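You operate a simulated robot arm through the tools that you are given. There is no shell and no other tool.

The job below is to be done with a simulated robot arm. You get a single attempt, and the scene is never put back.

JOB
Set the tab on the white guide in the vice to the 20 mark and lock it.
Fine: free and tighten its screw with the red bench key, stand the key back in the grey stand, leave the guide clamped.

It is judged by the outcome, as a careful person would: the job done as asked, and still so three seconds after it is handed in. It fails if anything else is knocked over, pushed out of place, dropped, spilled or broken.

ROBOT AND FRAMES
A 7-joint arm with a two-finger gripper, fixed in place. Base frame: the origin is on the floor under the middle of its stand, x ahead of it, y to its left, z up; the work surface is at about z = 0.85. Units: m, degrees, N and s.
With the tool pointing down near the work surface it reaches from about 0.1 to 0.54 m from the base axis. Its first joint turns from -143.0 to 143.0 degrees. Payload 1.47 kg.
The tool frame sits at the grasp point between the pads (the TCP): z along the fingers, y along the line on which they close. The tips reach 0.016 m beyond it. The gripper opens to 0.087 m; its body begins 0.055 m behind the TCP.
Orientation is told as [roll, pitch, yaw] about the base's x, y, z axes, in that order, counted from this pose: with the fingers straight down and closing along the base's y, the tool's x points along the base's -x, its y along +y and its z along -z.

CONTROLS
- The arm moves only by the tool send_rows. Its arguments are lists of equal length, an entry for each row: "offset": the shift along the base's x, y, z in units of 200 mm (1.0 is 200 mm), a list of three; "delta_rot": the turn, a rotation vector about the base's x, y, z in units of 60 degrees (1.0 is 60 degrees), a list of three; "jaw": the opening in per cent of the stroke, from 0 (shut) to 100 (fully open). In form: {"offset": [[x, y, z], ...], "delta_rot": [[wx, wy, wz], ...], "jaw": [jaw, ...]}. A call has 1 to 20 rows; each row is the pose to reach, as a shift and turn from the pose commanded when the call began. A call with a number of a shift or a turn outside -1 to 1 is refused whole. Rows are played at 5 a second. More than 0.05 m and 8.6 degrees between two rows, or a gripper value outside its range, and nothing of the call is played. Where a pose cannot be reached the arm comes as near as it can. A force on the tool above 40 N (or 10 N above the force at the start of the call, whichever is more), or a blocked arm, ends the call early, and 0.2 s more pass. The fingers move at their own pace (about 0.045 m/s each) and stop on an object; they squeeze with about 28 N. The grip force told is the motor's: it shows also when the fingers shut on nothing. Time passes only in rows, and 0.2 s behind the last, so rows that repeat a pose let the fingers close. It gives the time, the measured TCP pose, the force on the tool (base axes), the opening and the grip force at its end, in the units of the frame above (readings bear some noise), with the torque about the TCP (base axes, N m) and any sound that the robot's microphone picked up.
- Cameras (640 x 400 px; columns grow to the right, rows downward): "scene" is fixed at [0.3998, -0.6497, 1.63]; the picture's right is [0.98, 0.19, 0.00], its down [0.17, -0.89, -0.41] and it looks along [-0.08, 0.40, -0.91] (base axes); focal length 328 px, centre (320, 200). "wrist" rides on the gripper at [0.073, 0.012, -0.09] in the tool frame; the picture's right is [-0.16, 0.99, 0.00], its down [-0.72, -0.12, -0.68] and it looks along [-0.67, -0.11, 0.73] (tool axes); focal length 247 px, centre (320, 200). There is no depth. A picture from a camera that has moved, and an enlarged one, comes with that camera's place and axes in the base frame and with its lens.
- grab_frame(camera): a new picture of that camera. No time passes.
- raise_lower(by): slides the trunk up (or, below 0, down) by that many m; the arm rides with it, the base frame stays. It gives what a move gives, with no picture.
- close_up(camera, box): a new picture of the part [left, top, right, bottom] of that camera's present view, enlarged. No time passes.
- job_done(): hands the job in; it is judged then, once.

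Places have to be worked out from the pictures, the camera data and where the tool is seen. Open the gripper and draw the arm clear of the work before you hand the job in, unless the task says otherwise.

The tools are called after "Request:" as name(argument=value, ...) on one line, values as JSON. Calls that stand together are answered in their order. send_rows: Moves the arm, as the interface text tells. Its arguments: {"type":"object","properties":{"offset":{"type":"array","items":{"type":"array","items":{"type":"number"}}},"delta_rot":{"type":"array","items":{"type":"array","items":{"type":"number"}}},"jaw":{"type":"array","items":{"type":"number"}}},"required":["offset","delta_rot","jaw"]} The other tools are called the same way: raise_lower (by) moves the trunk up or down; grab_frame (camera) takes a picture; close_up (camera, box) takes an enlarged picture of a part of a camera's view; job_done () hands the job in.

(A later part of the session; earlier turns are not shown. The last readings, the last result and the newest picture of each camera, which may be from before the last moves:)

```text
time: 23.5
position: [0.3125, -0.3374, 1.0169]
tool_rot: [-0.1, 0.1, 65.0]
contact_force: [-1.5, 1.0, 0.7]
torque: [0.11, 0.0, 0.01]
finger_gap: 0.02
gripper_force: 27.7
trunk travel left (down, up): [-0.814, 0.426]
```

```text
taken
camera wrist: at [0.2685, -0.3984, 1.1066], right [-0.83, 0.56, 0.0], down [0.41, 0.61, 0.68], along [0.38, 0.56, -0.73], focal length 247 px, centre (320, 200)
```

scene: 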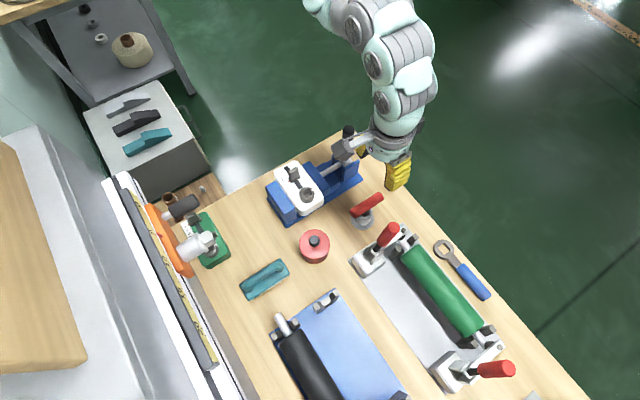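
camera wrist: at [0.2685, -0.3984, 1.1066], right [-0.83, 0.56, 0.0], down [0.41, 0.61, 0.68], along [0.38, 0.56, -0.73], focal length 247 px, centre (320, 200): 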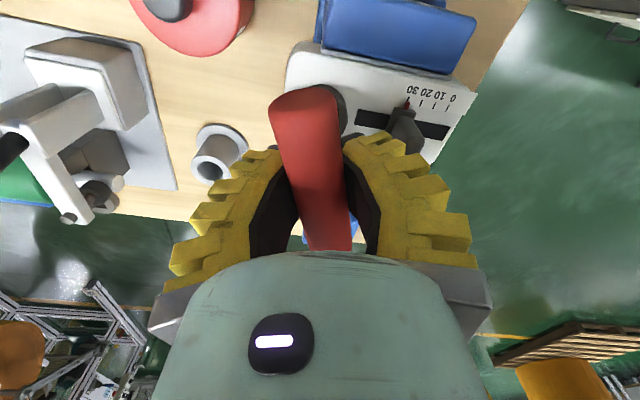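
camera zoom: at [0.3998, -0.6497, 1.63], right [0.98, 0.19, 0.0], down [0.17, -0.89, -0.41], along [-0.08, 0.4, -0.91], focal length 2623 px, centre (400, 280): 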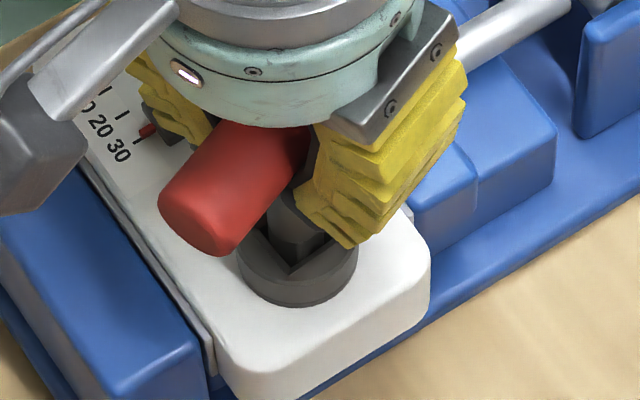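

No real torque yet: the bit has play in the socket, and the head hasn't moved. I continue counter-clockwise by 16°.

Request:
send_rows(offset=[[0, 0, 0], [0, 0, 0], [0, 0, 0], [0, 0, 0], [0, 0, 0]], delta_rot=[[0, 0, 0.067], [0, 0, 0.133], [0, 0, 0.2], [0, 0, 0.267], [0, 0, 0.267]], jaw=[0, 0, 0, 0, 0])

Request:
close_up(camera="scene", box=[285, 165, 335, 215])

Request:
close_up(camera="wrist", box=[260, 40, 480, 170])

```text
time: 24.7
position: [0.31, -0.3375, 1.0177]
tool_rot: [0.0, 0.0, 81.0]
contact_force: [-0.4, 1.4, 0.1]
torque: [0.08, 0.0, -0.03]
finger_gap: 0.0199
gripper_force: 27.8
trunk travel left (down, up): [-0.814, 0.426]
```

```text
8.00 times, centred on (310, 190) of scene
camera zoom: at [0.3998, -0.6497, 1.63], right [0.98, 0.19, 0.0], down [0.17, -0.89, -0.41], along [-0.08, 0.4, -0.91], focal length 2623 px, centre (400, 280)
```

zoom: 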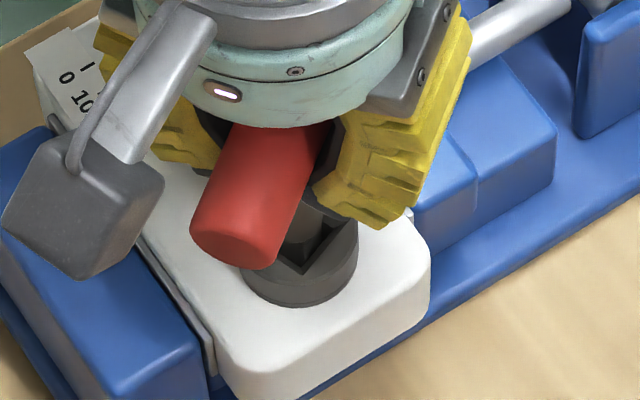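

```text
2.91 times, centred on (370, 105) of wrist
camera zoom: at [0.2868, -0.4073, 1.1063], right [-0.95, 0.31, 0.0], down [0.23, 0.7, 0.68], along [0.21, 0.65, -0.73], focal length 718 px, centre (174, 476)
```

zoom: 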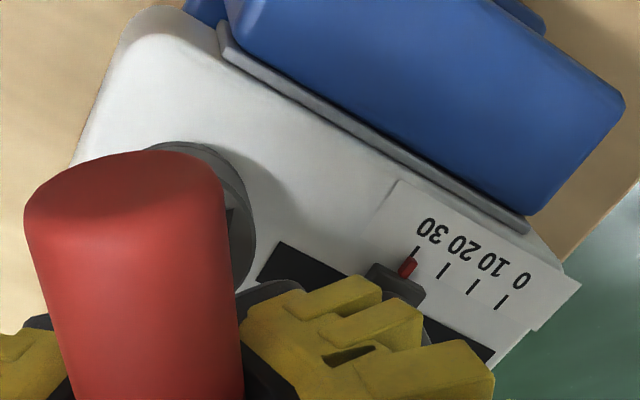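

I zoom in on the head to see whether it has begun to turn with the key.

Request:
close_up(camera="scene", box=[298, 182, 318, 208])

Request:
close_up(camera="scene", box=[301, 188, 319, 200])

```text
15.38 times, centred on (308, 195) of scene
camera zoom: at [0.3998, -0.6497, 1.63], right [0.98, 0.19, 0.0], down [0.17, -0.89, -0.41], along [-0.08, 0.4, -0.91], focal length 5044 px, centre (505, 277)
```

zoom: 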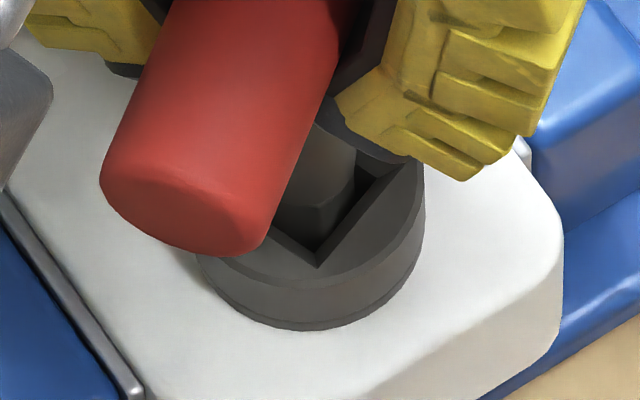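

```text
16.00 times, centred on (310, 194) of scene
camera zoom: at [0.3998, -0.6497, 1.63], right [0.98, 0.19, 0.0], down [0.17, -0.89, -0.41], along [-0.08, 0.4, -0.91], focal length 5246 px, centre (480, 296)
```

zoom: 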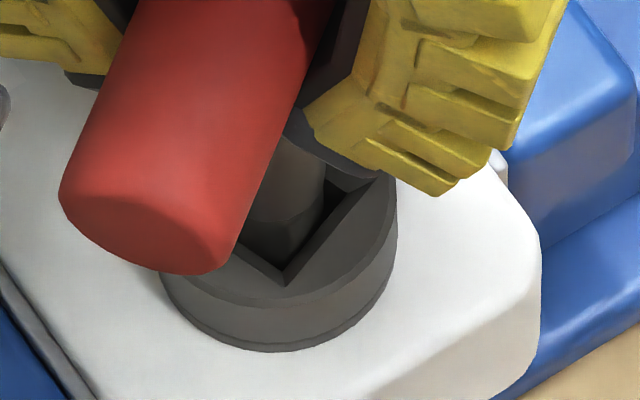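

The head has turned about 16° CCW (the socket corner moved), so the key is driving it. I continue counter-clockwise another 32°.

Request:
send_rows(offset=[[0, 0, 0], [0, 0, 0], [0, 0, 0], [0, 0, 0], [0, 0, 0], [0, 0, 0], [0, 0, 0], [0, 0, 0], [0, 0, 0]], delta_rot=[[0, 0, 0.067], [0, 0, 0.133], [0, 0, 0.2], [0, 0, 0.267], [0, 0, 0.333], [0, 0, 0.4], [0, 0, 0.467], [0, 0, 0.533], [0, 0, 0.533]], jaw=[0, 0, 0, 0, 0, 0, 0, 0, 0])

Request:
close_up(camera="scene", box=[298, 182, 318, 208])

Request:
grab_frame(camera="wrist")

```text
time: 26.7
position: [0.3099, -0.3379, 1.018]
tool_rot: [0.1, -0.1, 113.2]
contact_force: [-1.8, 2.1, -1.5]
torque: [0.12, 0.05, -0.01]
finger_gap: 0.0191
gripper_force: 28.2
trunk travel left (down, up): [-0.814, 0.426]
```

```text
15.38 times, centred on (308, 195) of scene
camera zoom: at [0.3998, -0.6497, 1.63], right [0.98, 0.19, 0.0], down [0.17, -0.89, -0.41], along [-0.08, 0.4, -0.91], focal length 5044 px, centre (505, 277)
```

zoom: 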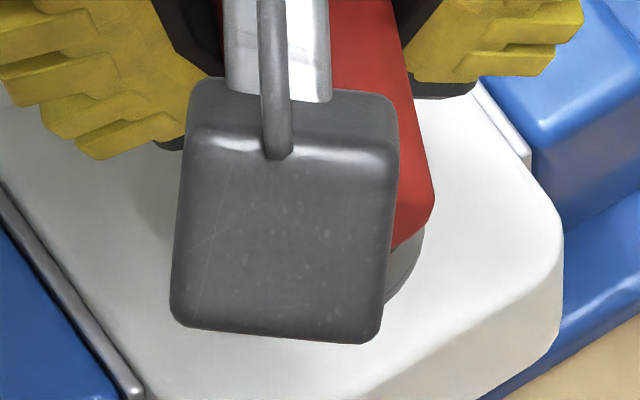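

```text
taken
camera wrist: at [0.3273, -0.4088, 1.1062], right [-0.97, -0.24, 0.0], down [-0.18, 0.71, 0.68], along [-0.16, 0.66, -0.73], focal length 247 px, centre (320, 200)
```

wrist: 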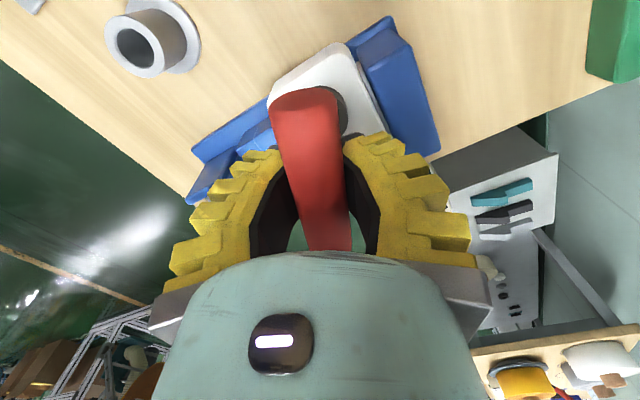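

Torque stays near zero. The camera bracket hides the head; I continue to about yaw 153.

Request:
send_rows(offset=[[0, 0, 0], [0, 0, 0], [0, 0, 0], [0, 0, 0], [0, 0, 0], [0, 0, 0], [0, 0, 0], [0, 0, 0], [0, 0, 0], [0, 0, 0], [0, 0, 0]], delta_rot=[[0, 0, 0.067], [0, 0, 0.133], [0, 0, 0.2], [0, 0, 0.267], [0, 0, 0.333], [0, 0, 0.4], [0, 0, 0.467], [0, 0, 0.533], [0, 0, 0.6], [0, 0, 0.667], [0, 0, 0.667]], jaw=[0, 0, 0, 0, 0, 0, 0, 0, 0, 0, 0])

Request:
close_up(camera="scene", box=[298, 182, 318, 208])

Request:
close_up(camera="scene", box=[260, 130, 370, 230])

Request:
grab_frame(camera="wrist")

```text
time: 29.1
position: [0.3666, -0.2409, 1.0482]
tool_rot: [0.2, 0.1, 152.9]
contact_force: [2.6, -13.5, -2.7]
torque: [0.0, 0.0, -0.33]
finger_gap: 0.0201
gripper_force: 28.6
out of reach, approached as far as the arm can: row 2, 3, 4, 5, 6, 7, 8, 9, 10, 11
trunk travel left (down, up): [-0.814, 0.426]
```

```text
15.38 times, centred on (308, 195) of scene
camera zoom: at [0.3998, -0.6497, 1.63], right [0.98, 0.19, 0.0], down [0.17, -0.89, -0.41], along [-0.08, 0.4, -0.91], focal length 5044 px, centre (505, 277)
```

zoom: 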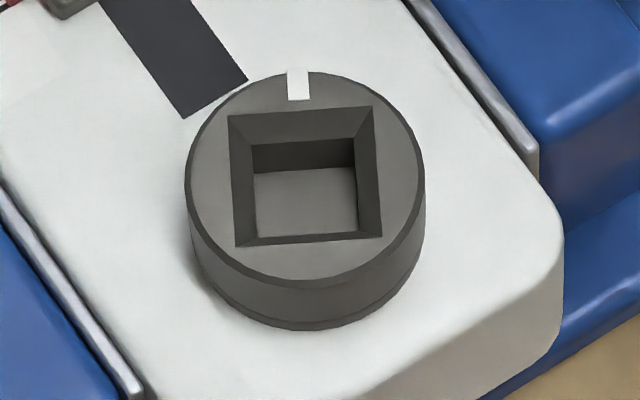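

```text
4.00 times, centred on (315, 180) of scene
camera zoom: at [0.3998, -0.6497, 1.63], right [0.98, 0.19, 0.0], down [0.17, -0.89, -0.41], along [-0.08, 0.4, -0.91], focal length 1312 px, centre (340, 280)
```

zoom: 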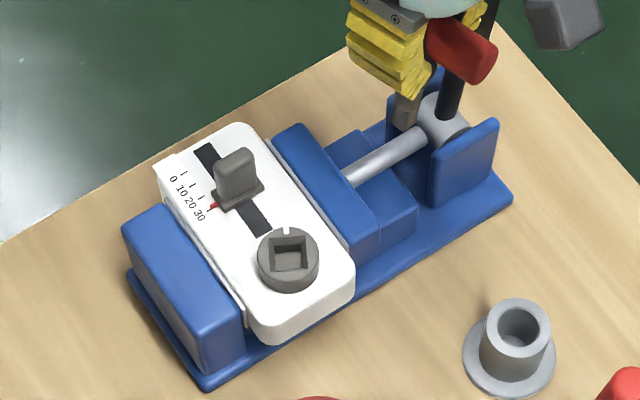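

```text
taken
camera wrist: at [0.4246, -0.284, 1.1369], right [-0.59, -0.81, 0.0], down [-0.59, 0.44, 0.68], along [-0.55, 0.4, -0.73], focal length 247 px, centre (320, 200)
```

wrist: 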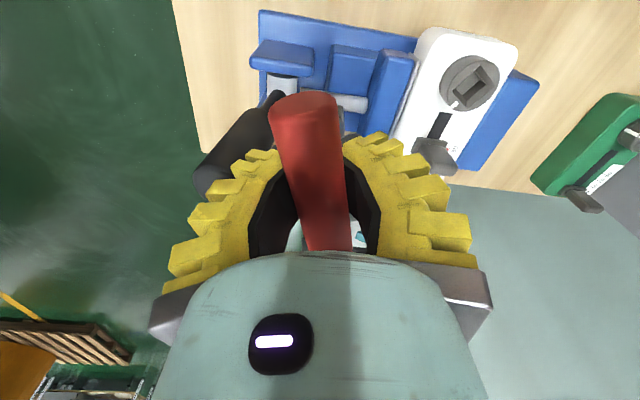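

The arm hit a joint limit past yaw ~117 and drifted, pulling the key out toward the vice lever. It is touching there at 13.5 N. The head did turn about 47° CCW. I back off at once toward -y, then up.

Request:
send_rows(offset=[[0, -0.03, 0], [0, -0.06, 0.02], [0, -0.1, 0.06], [0, -0.14, 0.12], [0, -0.18, 0.2]], delta_rot=[[0, 0, 0], [0, 0, 0], [0, 0, 0], [0, 0, 0], [0, 0, 0]], jaw=[0, 0, 0, 0, 0])

Request:
grab_frame(camera="scene")

Request:
close_up(camera="scene", box=[250, 120, 410, 240])

Request:
grab_frame(camera="wrist")

```text
time: 30.3
position: [0.3706, -0.2593, 1.0918]
tool_rot: [0.0, 0.1, 153.0]
contact_force: [0.0, -0.2, -2.1]
torque: [0.03, 0.0, 0.0]
finger_gap: 0.0198
gripper_force: 28.1
out of reach, approached as far as the arm can: row 1, 2, 3, 4, 5
trunk travel left (down, up): [-0.814, 0.426]
```

```text
taken
```

scene: 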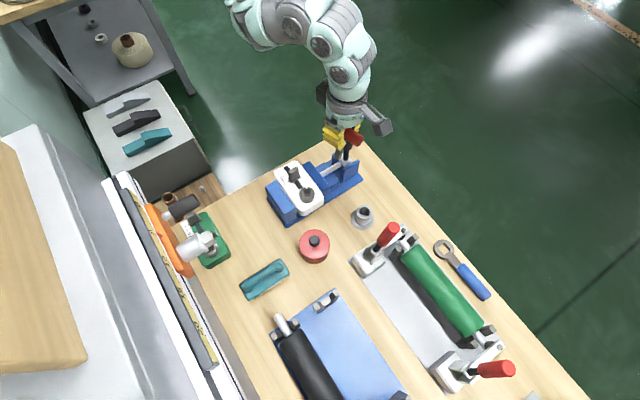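

```text
3.33 times, centred on (330, 180) of scene
camera zoom: at [0.3998, -0.6497, 1.63], right [0.98, 0.19, 0.0], down [0.17, -0.89, -0.41], along [-0.08, 0.4, -0.91], focal length 1093 px, centre (287, 267)
```

zoom: 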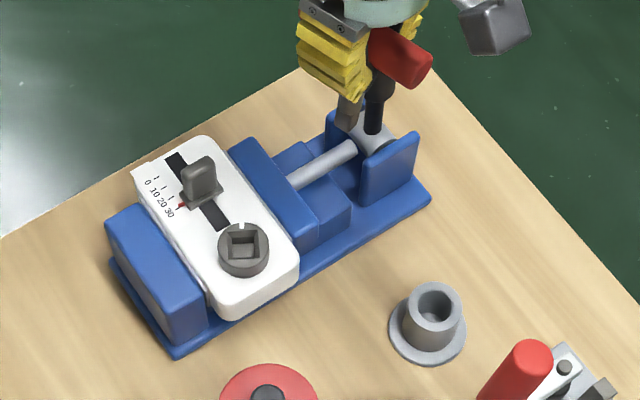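

```text
taken
camera wrist: at [0.4302, -0.3021, 1.1815], right [-0.59, -0.81, 0.0], down [-0.59, 0.43, 0.68], along [-0.55, 0.4, -0.73], focal length 247 px, centre (320, 200)
```

wrist: 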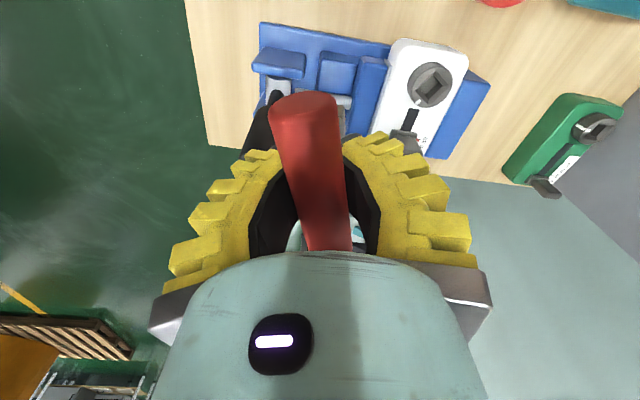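

Clear of contact now, the vice and guide are unmoved. I rotate back clockwise while drifting away from the lever toward the space above the screw.

Request:
send_rows(offset=[[0, -0.03, 0.0], [-0.01, -0.07, 0.0], [-0.02, -0.11, 0.0], [-0.04, -0.15, 0.0], [-0.06, -0.19, 0.0], [-0.08, -0.23, 0.0], [-0.1, -0.27, 0.0], [-0.12, -0.3, 0.0]], delta_rot=[[0, 0, -0.125], [0, 0, -0.25], [0, 0, -0.375], [0, 0, -0.5], [0, 0, -0.625], [0, 0, -0.75], [0, 0, -0.875], [0, 0, -1.0]], jaw=[0, 0, 0, 0, 0, 0, 0, 0])

Request:
grab_frame(camera="scene")

Request:
close_up(camera="scene", box=[250, 120, 410, 240])

```text
time: 32.1
position: [0.3476, -0.3187, 1.0926]
tool_rot: [0.0, 0.0, 93.0]
contact_force: [-0.3, -0.5, -1.6]
torque: [0.0, 0.01, 0.02]
finger_gap: 0.0198
gripper_force: 28.2
trunk travel left (down, up): [-0.814, 0.426]
```

```text
taken
```

scene: 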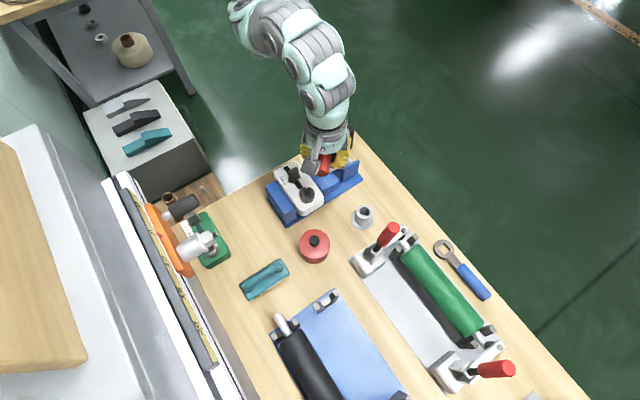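

```text
3.33 times, centred on (330, 180) of scene
camera zoom: at [0.3998, -0.6497, 1.63], right [0.98, 0.19, 0.0], down [0.17, -0.89, -0.41], along [-0.08, 0.4, -0.91], focal length 1093 px, centre (287, 267)
```

zoom: 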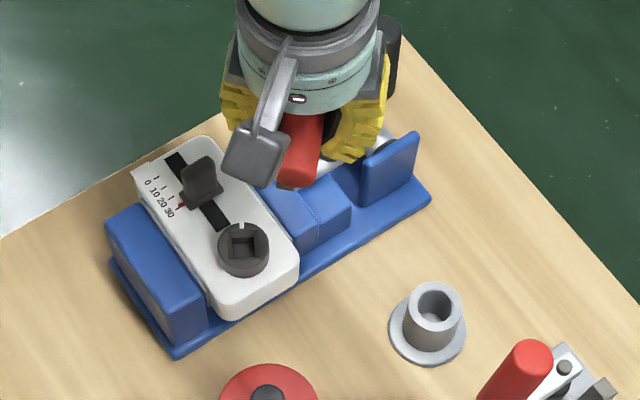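

All clear. I continue rotating clockwise toward yaw 33 while moving over the screw, staying high.

Request:
send_rows(offset=[[-0.02, -0.01, 0], [-0.045, -0.023, 0], [-0.07, -0.036, 0], [-0.095, -0.048, 0], [-0.12, -0.06, 0], [-0.145, -0.073, 0], [-0.17, -0.086, 0], [-0.187, -0.095, 0]], delta_rot=[[0, 0, -0.125], [0, 0, -0.25], [0, 0, -0.375], [0, 0, -0.5], [0, 0, -0.625], [0, 0, -0.75], [0, 0, -0.875], [0, 0, -1.0]], jaw=[0, 0, 0, 0, 0, 0, 0, 0])

Request:
send_rows(offset=[[0, 0, 0], [0, 0, 0], [0, 0, 0], [0, 0, 0], [0, 0, 0]], delta_rot=[[0, 0, -0.13], [0, 0, -0.26], [0, 0, -0.39], [0, 0, -0.51], [0, 0, -0.51]], jaw=[0, 0, 0, 0, 0])

Request:
grab_frame(camera="wrist")

Request:
close_up(camera="scene", box=[280, 150, 340, 210])

```text
time: 33.9
position: [0.3093, -0.3379, 1.0922]
tool_rot: [0.0, 0.0, 32.9]
contact_force: [-0.6, 0.3, -0.8]
torque: [0.03, -0.02, -0.02]
finger_gap: 0.0197
gripper_force: 27.5
trunk travel left (down, up): [-0.814, 0.426]
```

```text
time: 35.1
position: [0.3086, -0.3384, 1.0918]
tool_rot: [0.0, 0.0, 2.3]
contact_force: [0.8, -0.1, -2.1]
torque: [0.01, 0.03, 0.0]
finger_gap: 0.0194
gripper_force: 27.7
trunk travel left (down, up): [-0.814, 0.426]
```

```text
taken
camera wrist: at [0.2351, -0.3285, 1.1811], right [0.12, 0.99, 0.0], down [0.73, -0.09, 0.68], along [0.68, -0.08, -0.73], focal length 247 px, centre (320, 200)
```

wrist: 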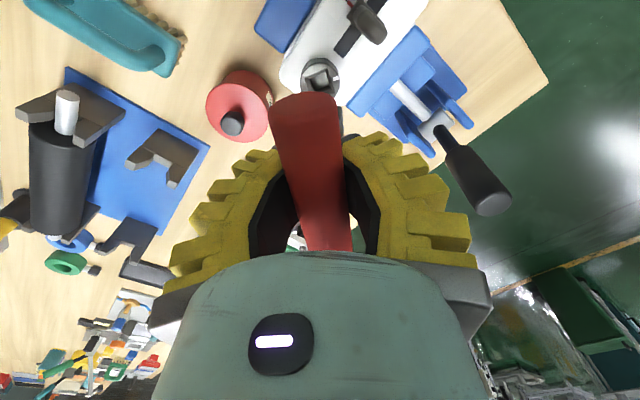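

```text
6.67 times, centred on (310, 180) of scene
camera zoom: at [0.3998, -0.6497, 1.63], right [0.98, 0.19, 0.0], down [0.17, -0.89, -0.41], along [-0.08, 0.4, -0.91], focal length 2186 px, centre (387, 333)
```

zoom: 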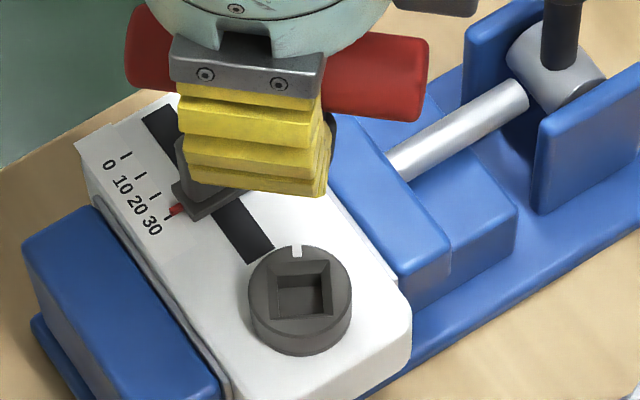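

The head's mark now points about 92°. I adjust xy slightly and lower to just above the socket at yaw 2 to check alignment.

Request:
send_rows(offset=[[0.0085, -0.0045, -0.05], [0.0085, -0.0045, -0.12], [0.0085, -0.0045, -0.19], [0.0085, -0.0045, -0.25], [0.0085, -0.0045, -0.265], [0.0085, -0.0045, -0.265]], delta_rot=[[0, 0, 0], [0, 0, 0], [0, 0, 0], [0, 0, 0], [0, 0, 0], [0, 0, 0]], jaw=[0, 0, 0, 0, 0, 0])

Request:
close_up(camera="scene", box=[295, 176, 323, 208])

Request:
grab_frame(camera="wrist")

Request:
close_up(camera="wrist", box=[260, 20, 380, 120])

```text
time: 36.5
position: [0.3116, -0.3384, 1.0386]
tool_rot: [0.0, 0.0, 2.4]
contact_force: [0.7, 0.5, -1.4]
torque: [-0.01, -0.02, -0.02]
finger_gap: 0.0193
gripper_force: 28.1
trunk travel left (down, up): [-0.814, 0.426]
```

```text
12.50 times, centred on (309, 192) of scene
camera zoom: at [0.3998, -0.6497, 1.63], right [0.98, 0.19, 0.0], down [0.17, -0.89, -0.41], along [-0.08, 0.4, -0.91], focal length 4098 px, centre (458, 300)
```

zoom: 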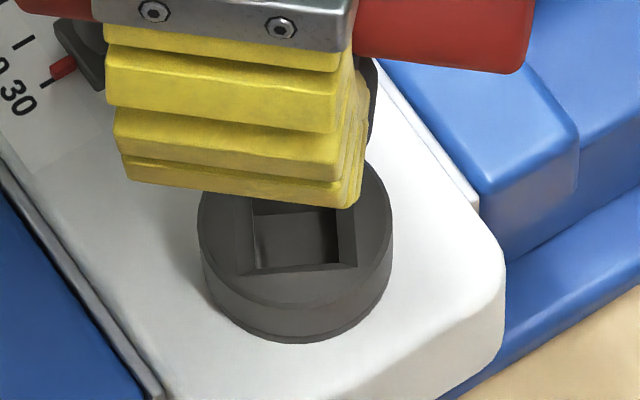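

```text
taken
camera wrist: at [0.2365, -0.3295, 1.1277], right [0.12, 0.99, 0.0], down [0.73, -0.08, 0.68], along [0.68, -0.08, -0.73], focal length 247 px, centre (320, 200)
```

wrist: 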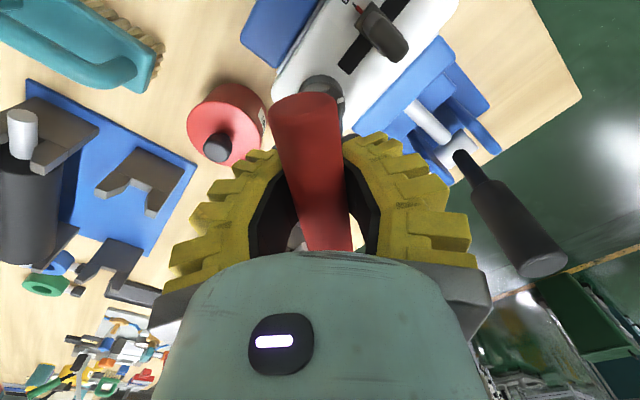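

```text
4.00 times, centred on (320, 70) of wrist
camera zoom: at [0.2365, -0.3295, 1.1277], right [0.12, 0.99, 0.0], down [0.73, -0.08, 0.68], along [0.68, -0.08, -0.73], focal length 988 px, centre (320, 720)
```

zoom: 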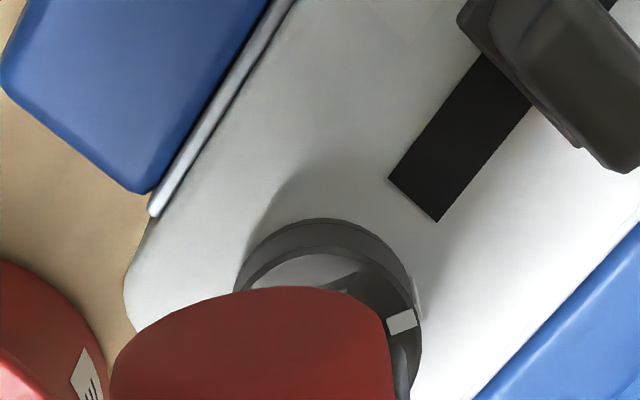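

The bit is hidden behind the finger here, and the bar end looks slightly shifted in the grip since the bump. I rise and turn to yaw ~45 to inspect the bit's position.

Request:
send_rows(offset=[[0, 0, 0.08], [0, 0, 0.15], [0, 0, 0.15], [0, 0, 0.15], [0, 0, 0.15], [0, 0, 0.15], [0, 0, 0.15], [0, 0, 0.15]], delta_rot=[[0, 0, 0], [0, 0, 0.1], [0, 0, 0.22], [0, 0, 0.34], [0, 0, 0.46], [0, 0, 0.58], [0, 0, 0.713], [0, 0, 0.713]], jaw=[0, 0, 0, 0, 0, 0, 0, 0])

Request:
close_up(camera="scene", box=[295, 176, 323, 208])

Request:
close_up(camera="scene", box=[280, 150, 340, 210])

Request:
grab_frame(camera="wrist")

```text
time: 38.3
position: [0.3109, -0.3387, 1.0688]
tool_rot: [-0.1, 0.0, 45.2]
contact_force: [-0.6, -0.7, -1.6]
torque: [0.0, 0.0, -0.01]
finger_gap: 0.0191
gripper_force: 27.9
trunk travel left (down, up): [-0.814, 0.426]
```

```text
12.50 times, centred on (309, 192) of scene
camera zoom: at [0.3998, -0.6497, 1.63], right [0.98, 0.19, 0.0], down [0.17, -0.89, -0.41], along [-0.08, 0.4, -0.91], focal length 4098 px, centre (458, 300)
```

zoom: 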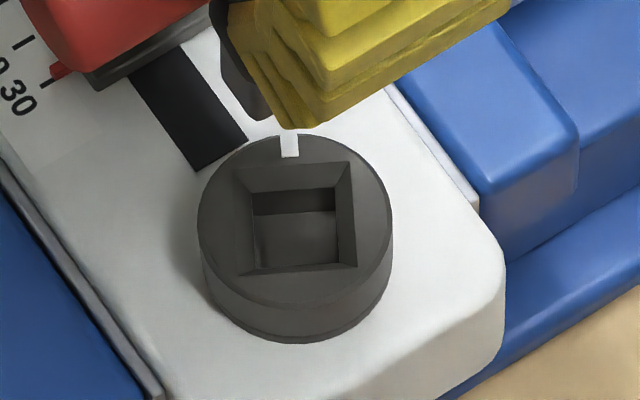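

```text
6.67 times, centred on (310, 180) of scene
camera zoom: at [0.3998, -0.6497, 1.63], right [0.98, 0.19, 0.0], down [0.17, -0.89, -0.41], along [-0.08, 0.4, -0.91], focal length 2186 px, centre (387, 333)
```

zoom: 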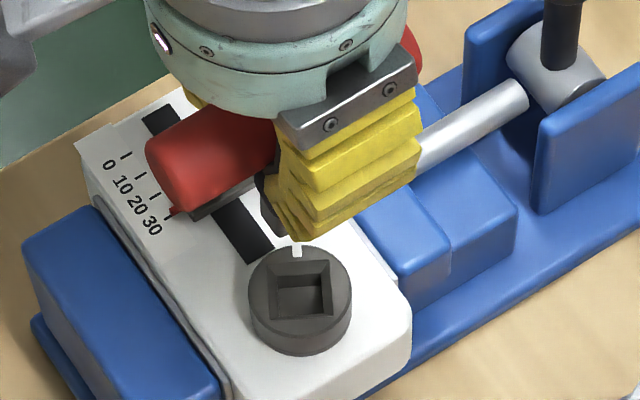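

```text
taken
camera wrist: at [0.2501, -0.3818, 1.1582], right [-0.59, 0.81, 0.0], down [0.59, 0.43, 0.68], along [0.55, 0.4, -0.73], focal length 247 px, centre (320, 200)
```

wrist: 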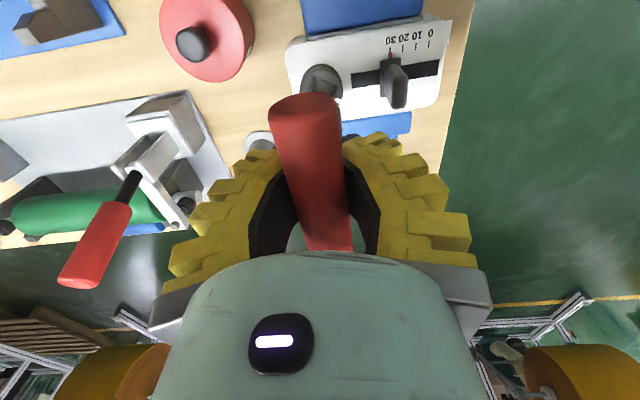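

The bit seems displaced in the view. I zoom in to measure the key's posture in the grip.

Request:
close_up(camera="scene", box=[296, 166, 320, 190])

Request:
close_up(camera="wrist", box=[250, 70, 380, 270])

Request:
close_up(camera="scene", box=[302, 176, 312, 188])

```text
16.00 times, centred on (308, 178) of scene
camera zoom: at [0.3998, -0.6497, 1.63], right [0.98, 0.19, 0.0], down [0.17, -0.89, -0.41], along [-0.08, 0.4, -0.91], focal length 5246 px, centre (512, 552)
```

zoom: 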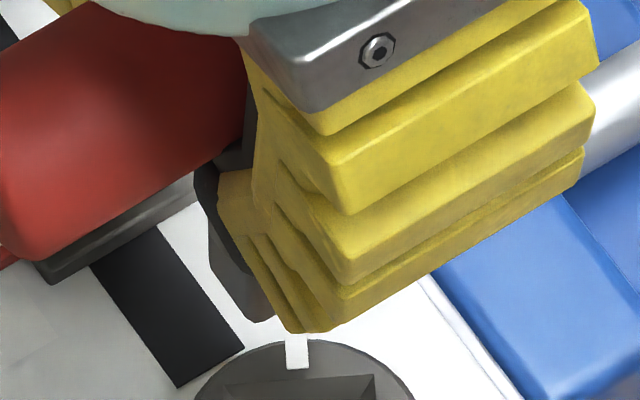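

```text
2.00 times, centred on (315, 170) of wrist
camera zoom: at [0.2501, -0.3818, 1.1582], right [-0.59, 0.81, 0.0], down [0.59, 0.43, 0.68], along [0.55, 0.4, -0.73], focal length 494 px, centre (330, 260)
```

zoom: 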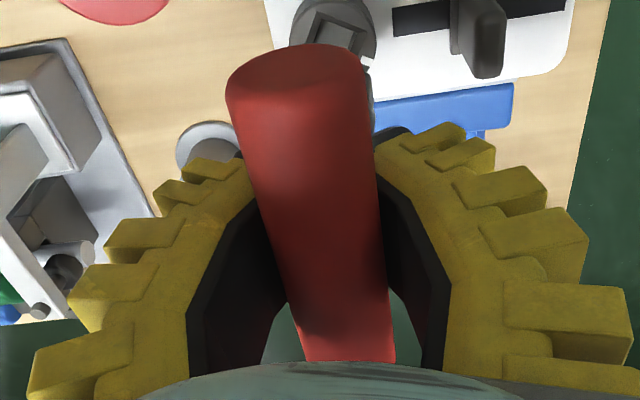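

```text
16.00 times, centred on (307, 182) of scene
camera zoom: at [0.3998, -0.6497, 1.63], right [0.98, 0.19, 0.0], down [0.17, -0.89, -0.41], along [-0.08, 0.4, -0.91], focal length 5246 px, centre (528, 488)
```

zoom: 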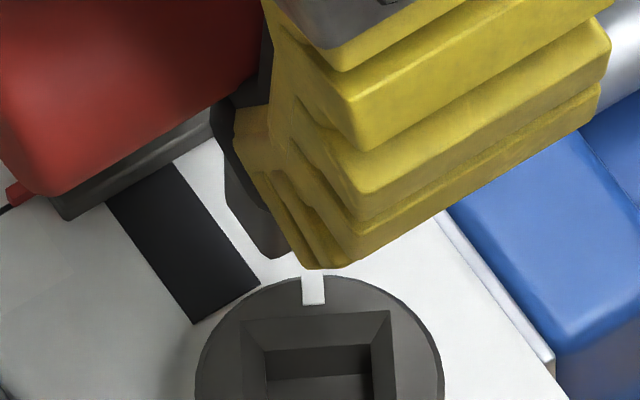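

The bump rolled the key about its bar axis by roughly 7° (bit displaced ~11 mm toward tool +y). I tilt the hand oppositely about the bar axis so the key hangs vertical again, then re-measure.

Request:
send_rows(offset=[[0, 0, 0.0], [0, 0, 0.0], [0, 0, 0]], delta_rot=[[-0.044, -0.044, 0], [-0.087, -0.087, 0], [-0.087, -0.087, 0]], jaw=[0, 0, 0])

Request:
close_up(camera="scene", box=[298, 176, 318, 200])

Request:
grab_frame(camera="wrist")

```text
time: 39.1
position: [0.3115, -0.3385, 1.0696]
tool_rot: [-7.4, 0.0, 45.2]
contact_force: [1.4, 0.2, -1.7]
torque: [0.01, 0.01, 0.01]
finger_gap: 0.0191
gripper_force: 27.6
trunk travel left (down, up): [-0.814, 0.426]
```

```text
16.00 times, centred on (308, 188) of scene
camera zoom: at [0.3998, -0.6497, 1.63], right [0.98, 0.19, 0.0], down [0.17, -0.89, -0.41], along [-0.08, 0.4, -0.91], focal length 5246 px, centre (512, 392)
```

zoom: 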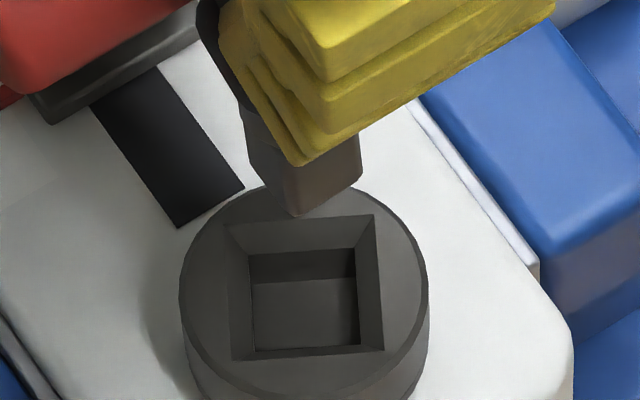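

```text
taken
camera wrist: at [0.2419, -0.3736, 1.1561], right [-0.58, 0.8, -0.13], down [0.53, 0.49, 0.69], along [0.62, 0.33, -0.71], focal length 247 px, centre (320, 200)
```

wrist: 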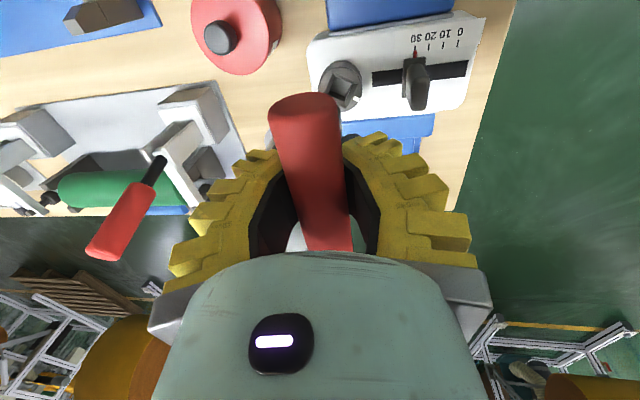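

The key is now nearly vertical; about 1.5° remains. I add that, and shift so the bit hangs over the socket centre, then re-check.

Request:
send_rows(offset=[[-0.008, -0.002, 0.0], [-0.015, -0.0045, 0.0], [-0.015, -0.0045, 0]], delta_rot=[[-0.009, -0.009, 0], [-0.0177, -0.0177, 0], [-0.0177, -0.0177, 0]], jaw=[0, 0, 0])

Request:
close_up(camera="scene", box=[298, 176, 318, 200])

Request:
close_up(camera="scene", box=[275, 140, 345, 200])

```text
time: 39.9
position: [0.3072, -0.3403, 1.0692]
tool_rot: [-8.9, 0.1, 45.3]
contact_force: [-0.7, 0.2, -1.7]
torque: [-0.01, 0.0, -0.03]
finger_gap: 0.0188
gripper_force: 27.9
trunk travel left (down, up): [-0.814, 0.426]
```

```text
16.00 times, centred on (308, 188) of scene
camera zoom: at [0.3998, -0.6497, 1.63], right [0.98, 0.19, 0.0], down [0.17, -0.89, -0.41], along [-0.08, 0.4, -0.91], focal length 5246 px, centre (512, 392)
```

zoom: 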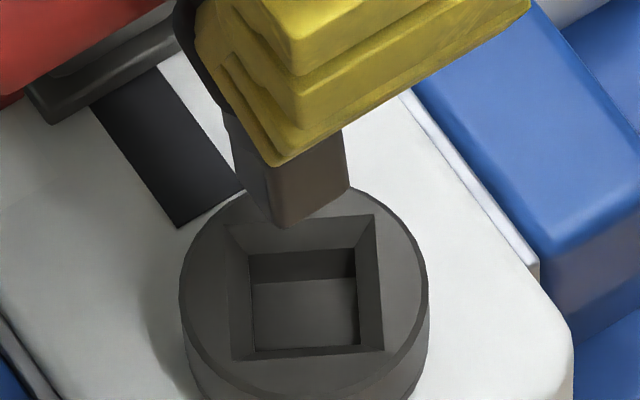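

```text
6.67 times, centred on (310, 170) of scene
camera zoom: at [0.3998, -0.6497, 1.63], right [0.98, 0.19, 0.0], down [0.17, -0.89, -0.41], along [-0.08, 0.4, -0.91], focal length 2186 px, centre (387, 400)
```

zoom: 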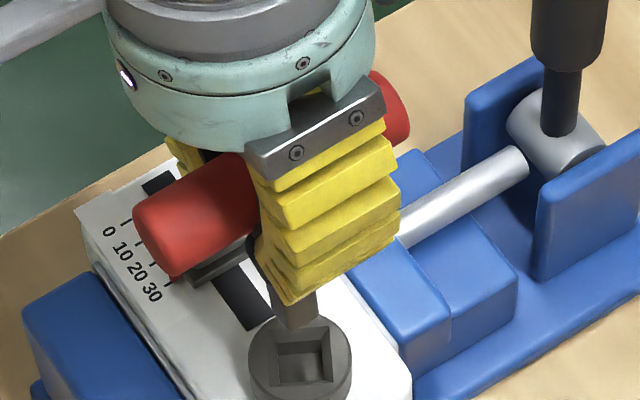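

The bit is centred over the socket and vertical. I turn to yaw 2 about the key's own axis (offset ~1.9 mm along the bar from the TCP), then go down to just above the previous seating height.

Request:
send_rows(offset=[[-0.0005, 0.001, 0], [-0.001, 0.0022, 0], [-0.0015, 0.0034, 0], [-0.002, 0.0045, 0], [-0.0024, 0.0055, 0], [-0.0027, 0.00625, 0], [-0.0027, 0.00625, -0.06], [-0.0027, 0.00625, -0.12], [-0.0027, 0.00625, -0.15], [-0.0027, 0.00625, -0.15]], delta_rot=[[0, 0, -0.12], [0, 0, -0.24], [0, 0, -0.36], [0, 0, -0.48], [0, 0, -0.6], [0, 0, -0.717], [0, 0, -0.717], [0, 0, -0.717], [0, 0, -0.717], [0, 0, -0.717]], jaw=[0, 0, 0, 0, 0, 0, 0, 0, 0, 0])

Request:
close_up(camera="scene", box=[295, 176, 323, 208])

Request:
grab_frame(camera="wrist")

```text
time: 42.1
position: [0.3078, -0.3386, 1.0389]
tool_rot: [-8.9, 0.0, 2.2]
contact_force: [0.0, -0.3, -1.3]
torque: [0.01, 0.0, -0.02]
finger_gap: 0.0184
gripper_force: 27.9
trunk travel left (down, up): [-0.814, 0.426]
```

```text
12.50 times, centred on (309, 192) of scene
camera zoom: at [0.3998, -0.6497, 1.63], right [0.98, 0.19, 0.0], down [0.17, -0.89, -0.41], along [-0.08, 0.4, -0.91], focal length 4098 px, centre (458, 300)
```

zoom: 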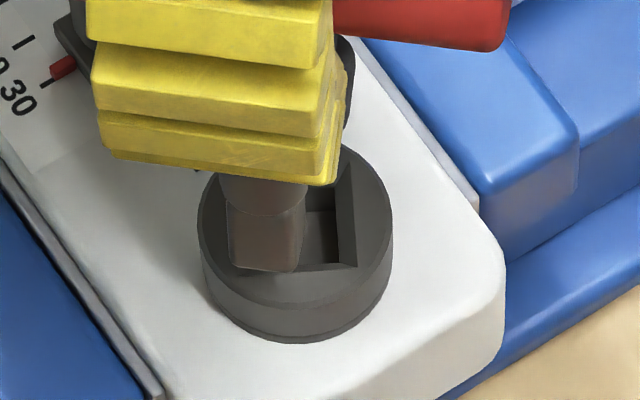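

```text
taken
camera wrist: at [0.2323, -0.3155, 1.1249], right [0.12, 0.98, -0.15], down [0.72, 0.02, 0.69], along [0.68, -0.19, -0.71], focal length 247 px, centre (320, 200)
```

wrist: 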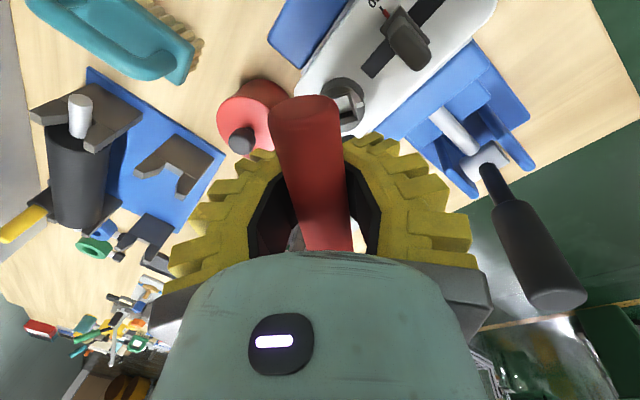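

The bit now appears off toward -y, as if the key moved in the grip again. I zoom in to see it clearly before anything else.

Request:
close_up(camera="scene", box=[299, 186, 319, 206])

Request:
close_up(camera="scene", box=[275, 150, 345, 210])

Request:
close_up(camera="wrist", box=[240, 70, 400, 270])

```text
16.00 times, centred on (309, 196) of scene
camera zoom: at [0.3998, -0.6497, 1.63], right [0.98, 0.19, 0.0], down [0.17, -0.89, -0.41], along [-0.08, 0.4, -0.91], focal length 5246 px, centre (496, 264)
```

zoom: 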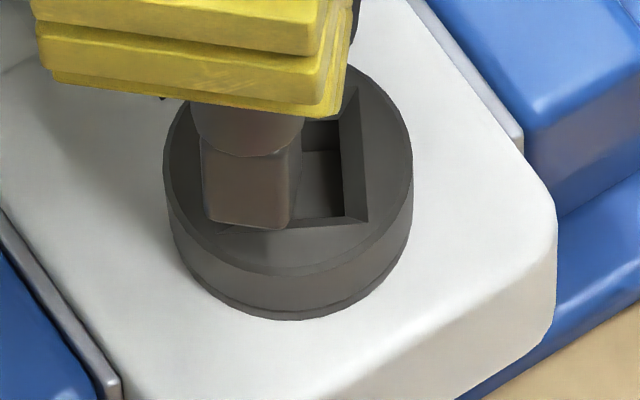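

```text
6.67 times, centred on (310, 180) of scene
camera zoom: at [0.3998, -0.6497, 1.63], right [0.98, 0.19, 0.0], down [0.17, -0.89, -0.41], along [-0.08, 0.4, -0.91], focal length 2186 px, centre (387, 333)
```

zoom: 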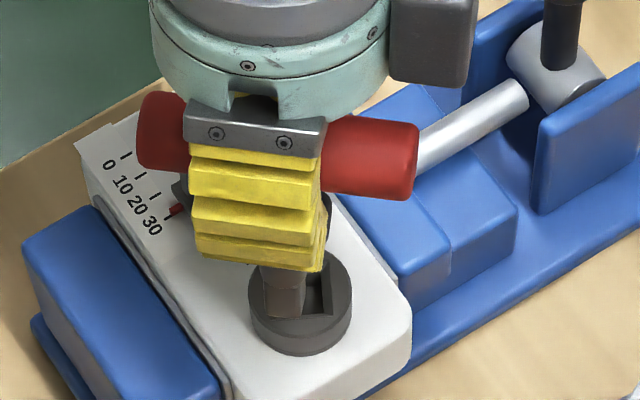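

```text
2.00 times, centred on (320, 170) of wrist
camera zoom: at [0.2323, -0.3155, 1.1249], right [0.12, 0.98, -0.15], down [0.72, 0.02, 0.69], along [0.68, -0.19, -0.71], focal length 494 px, centre (320, 260)
```

zoom: 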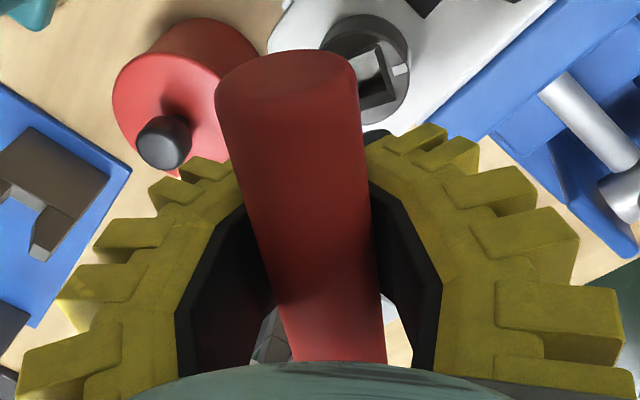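

The key has rolled back by ~5.5° relative to the hand, so the bit sits in front of the socket. I rise 20 mm, take out that much hand tilt, and look again from the same yaw.

Request:
send_rows(offset=[[0, 0, 0.05], [0.005, 0, 0.1], [0.01, 0, 0.1], [0.0155, -0.001, 0.1], [0.0155, -0.001, 0.1]], delta_rot=[[0, 0, 0], [0, 0, 0], [0.046, 0.0016, 0], [0.0917, 0.0032, 0], [0.0917, 0.0032, 0]], jaw=[0, 0, 0, 0, 0])

Request:
close_up(camera="scene", box=[298, 172, 320, 206])

Request:
close_up(camera="scene", box=[275, 140, 345, 200])

```text
time: 43.3
position: [0.3099, -0.3384, 1.0592]
tool_rot: [-3.4, 0.0, 2.1]
contact_force: [0.1, -0.1, -1.4]
torque: [-0.02, -0.01, 0.01]
finger_gap: 0.018
gripper_force: 27.8
trunk travel left (down, up): [-0.814, 0.426]
```

```text
11.76 times, centred on (309, 189) of scene
camera zoom: at [0.3998, -0.6497, 1.63], right [0.98, 0.19, 0.0], down [0.17, -0.89, -0.41], along [-0.08, 0.4, -0.91], focal length 3857 px, centre (449, 329)
```

zoom: 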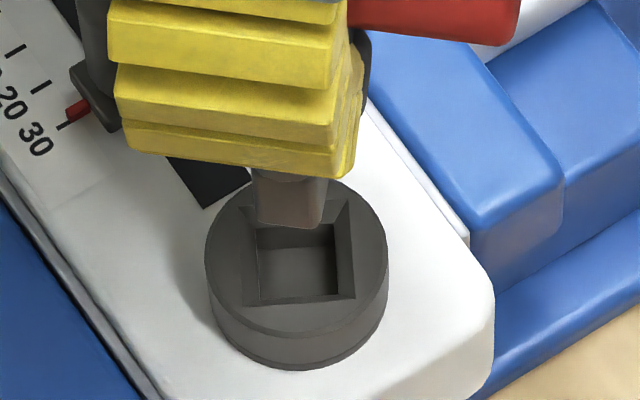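

```text
6.67 times, centred on (310, 170) of scene
camera zoom: at [0.3998, -0.6497, 1.63], right [0.98, 0.19, 0.0], down [0.17, -0.89, -0.41], along [-0.08, 0.4, -0.91], focal length 2186 px, centre (387, 400)
```

zoom: 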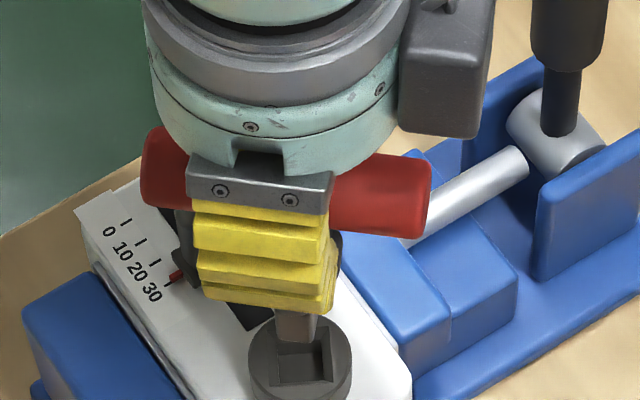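

The key hangs nearly vertical and over the socket now, but the gap keeps shrinking slowly. I hold still 1 s to see whether the key creeps in the grip.

Request:
send_rows(offset=[[0, 0, 0], [0, 0, 0], [0, 0, 0], [0, 0, 0], [0, 0, 0]], delta_rot=[[0, 0, 0], [0, 0, 0], [0, 0, 0], [0, 0, 0], [0, 0, 0]], jaw=[0, 0, 0, 0, 0])

Request:
close_up(camera="scene", box=[298, 172, 320, 206])

Request:
close_up(camera="wrist", box=[240, 70, 400, 270])

```text
time: 44.5
position: [0.3102, -0.3377, 1.0592]
tool_rot: [-3.5, 0.0, 2.2]
contact_force: [-0.1, -0.4, -1.9]
torque: [0.01, 0.01, -0.03]
finger_gap: 0.018
gripper_force: 27.9
trunk travel left (down, up): [-0.814, 0.426]
```

```text
11.76 times, centred on (309, 189) of scene
camera zoom: at [0.3998, -0.6497, 1.63], right [0.98, 0.19, 0.0], down [0.17, -0.89, -0.41], along [-0.08, 0.4, -0.91], focal length 3857 px, centre (449, 329)
```

zoom: 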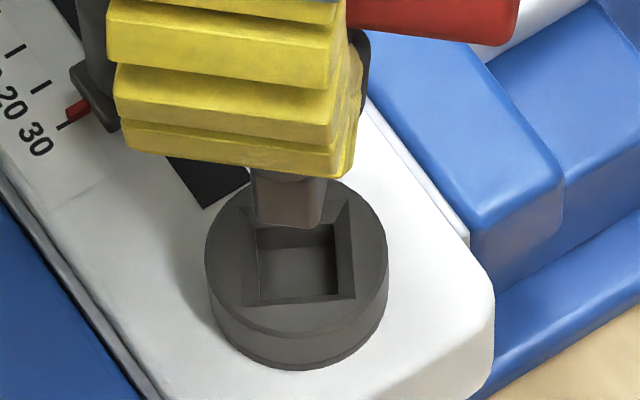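

```text
2.00 times, centred on (320, 170) of wrist
camera zoom: at [0.2359, -0.3236, 1.1473], right [0.12, 0.99, -0.06], down [0.73, -0.05, 0.69], along [0.68, -0.13, -0.73], focal length 494 px, centre (320, 260)
```

zoom: 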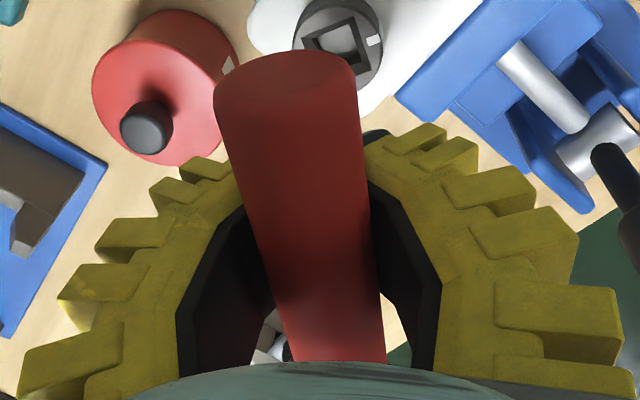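

It's stable when still. I trim (-0.7, +1.2) mm and lower until the bit just enters the funnel, then check.

Request:
send_rows(offset=[[-0.0035, 0.006, 0], [-0.0035, 0.006, -0.05], [-0.0035, 0.006, -0.1], [-0.0035, 0.006, -0.13], [-0.0035, 0.006, -0.145], [-0.0035, 0.006, -0.145]], delta_rot=[[0, 0, 0], [0, 0, 0], [0, 0, 0], [0, 0, 0], [0, 0, 0], [0, 0, 0]], jaw=[0, 0, 0, 0, 0, 0])

Request:
close_up(camera="scene", box=[299, 186, 319, 206])

```text
time: 45.9
position: [0.3091, -0.3382, 1.031]
tool_rot: [-3.5, 0.1, 2.2]
contact_force: [-1.4, -0.3, -2.1]
torque: [-0.02, 0.0, -0.02]
finger_gap: 0.0178
gripper_force: 27.8
trunk travel left (down, up): [-0.814, 0.426]
```

```text
16.00 times, centred on (309, 196) of scene
camera zoom: at [0.3998, -0.6497, 1.63], right [0.98, 0.19, 0.0], down [0.17, -0.89, -0.41], along [-0.08, 0.4, -0.91], focal length 5246 px, centre (496, 264)
```

zoom: 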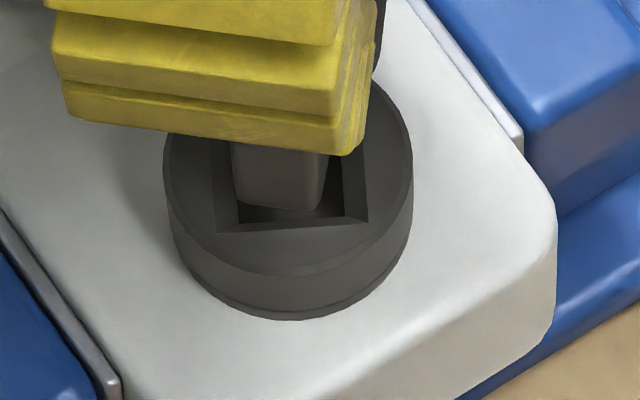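

The head's mark and socket sides actually measure ~105°/15°, so it has turned 60°. I turn the key to yaw 15 to match, nudge +1 mm in y, and lower further.

Request:
send_rows(offset=[[0, 0.0025, 0], [0, 0.005, 0], [0, 0.005, -0.015], [0, 0.005, -0.03], [0, 0.005, -0.045], [0, 0.005, -0.045]], delta_rot=[[0, 0, 0.11], [0, 0, 0.213], [0, 0, 0.213], [0, 0, 0.213], [0, 0, 0.213], [0, 0, 0.213]], jaw=[0, 0, 0, 0, 0, 0])

Request:
close_up(camera="scene", box=[299, 186, 319, 206])

```text
time: 47.3
position: [0.3101, -0.3369, 1.0205]
tool_rot: [-3.3, -0.1, 15.0]
contact_force: [-0.1, 0.1, -1.4]
torque: [-0.04, -0.02, 0.03]
finger_gap: 0.0174
gripper_force: 28.7
trunk travel left (down, up): [-0.814, 0.426]
```

```text
16.00 times, centred on (309, 196) of scene
camera zoom: at [0.3998, -0.6497, 1.63], right [0.98, 0.19, 0.0], down [0.17, -0.89, -0.41], along [-0.08, 0.4, -0.91], focal length 5246 px, centre (496, 264)
```

zoom: 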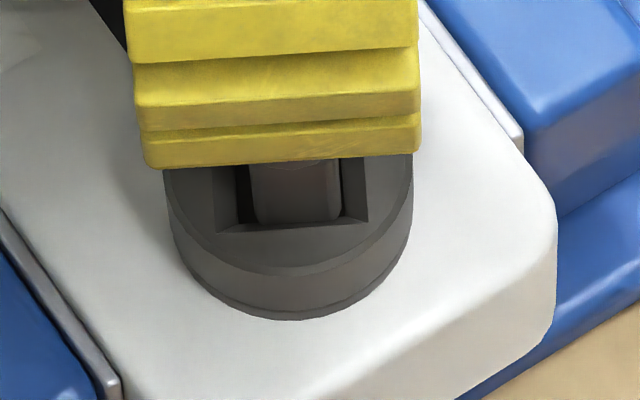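

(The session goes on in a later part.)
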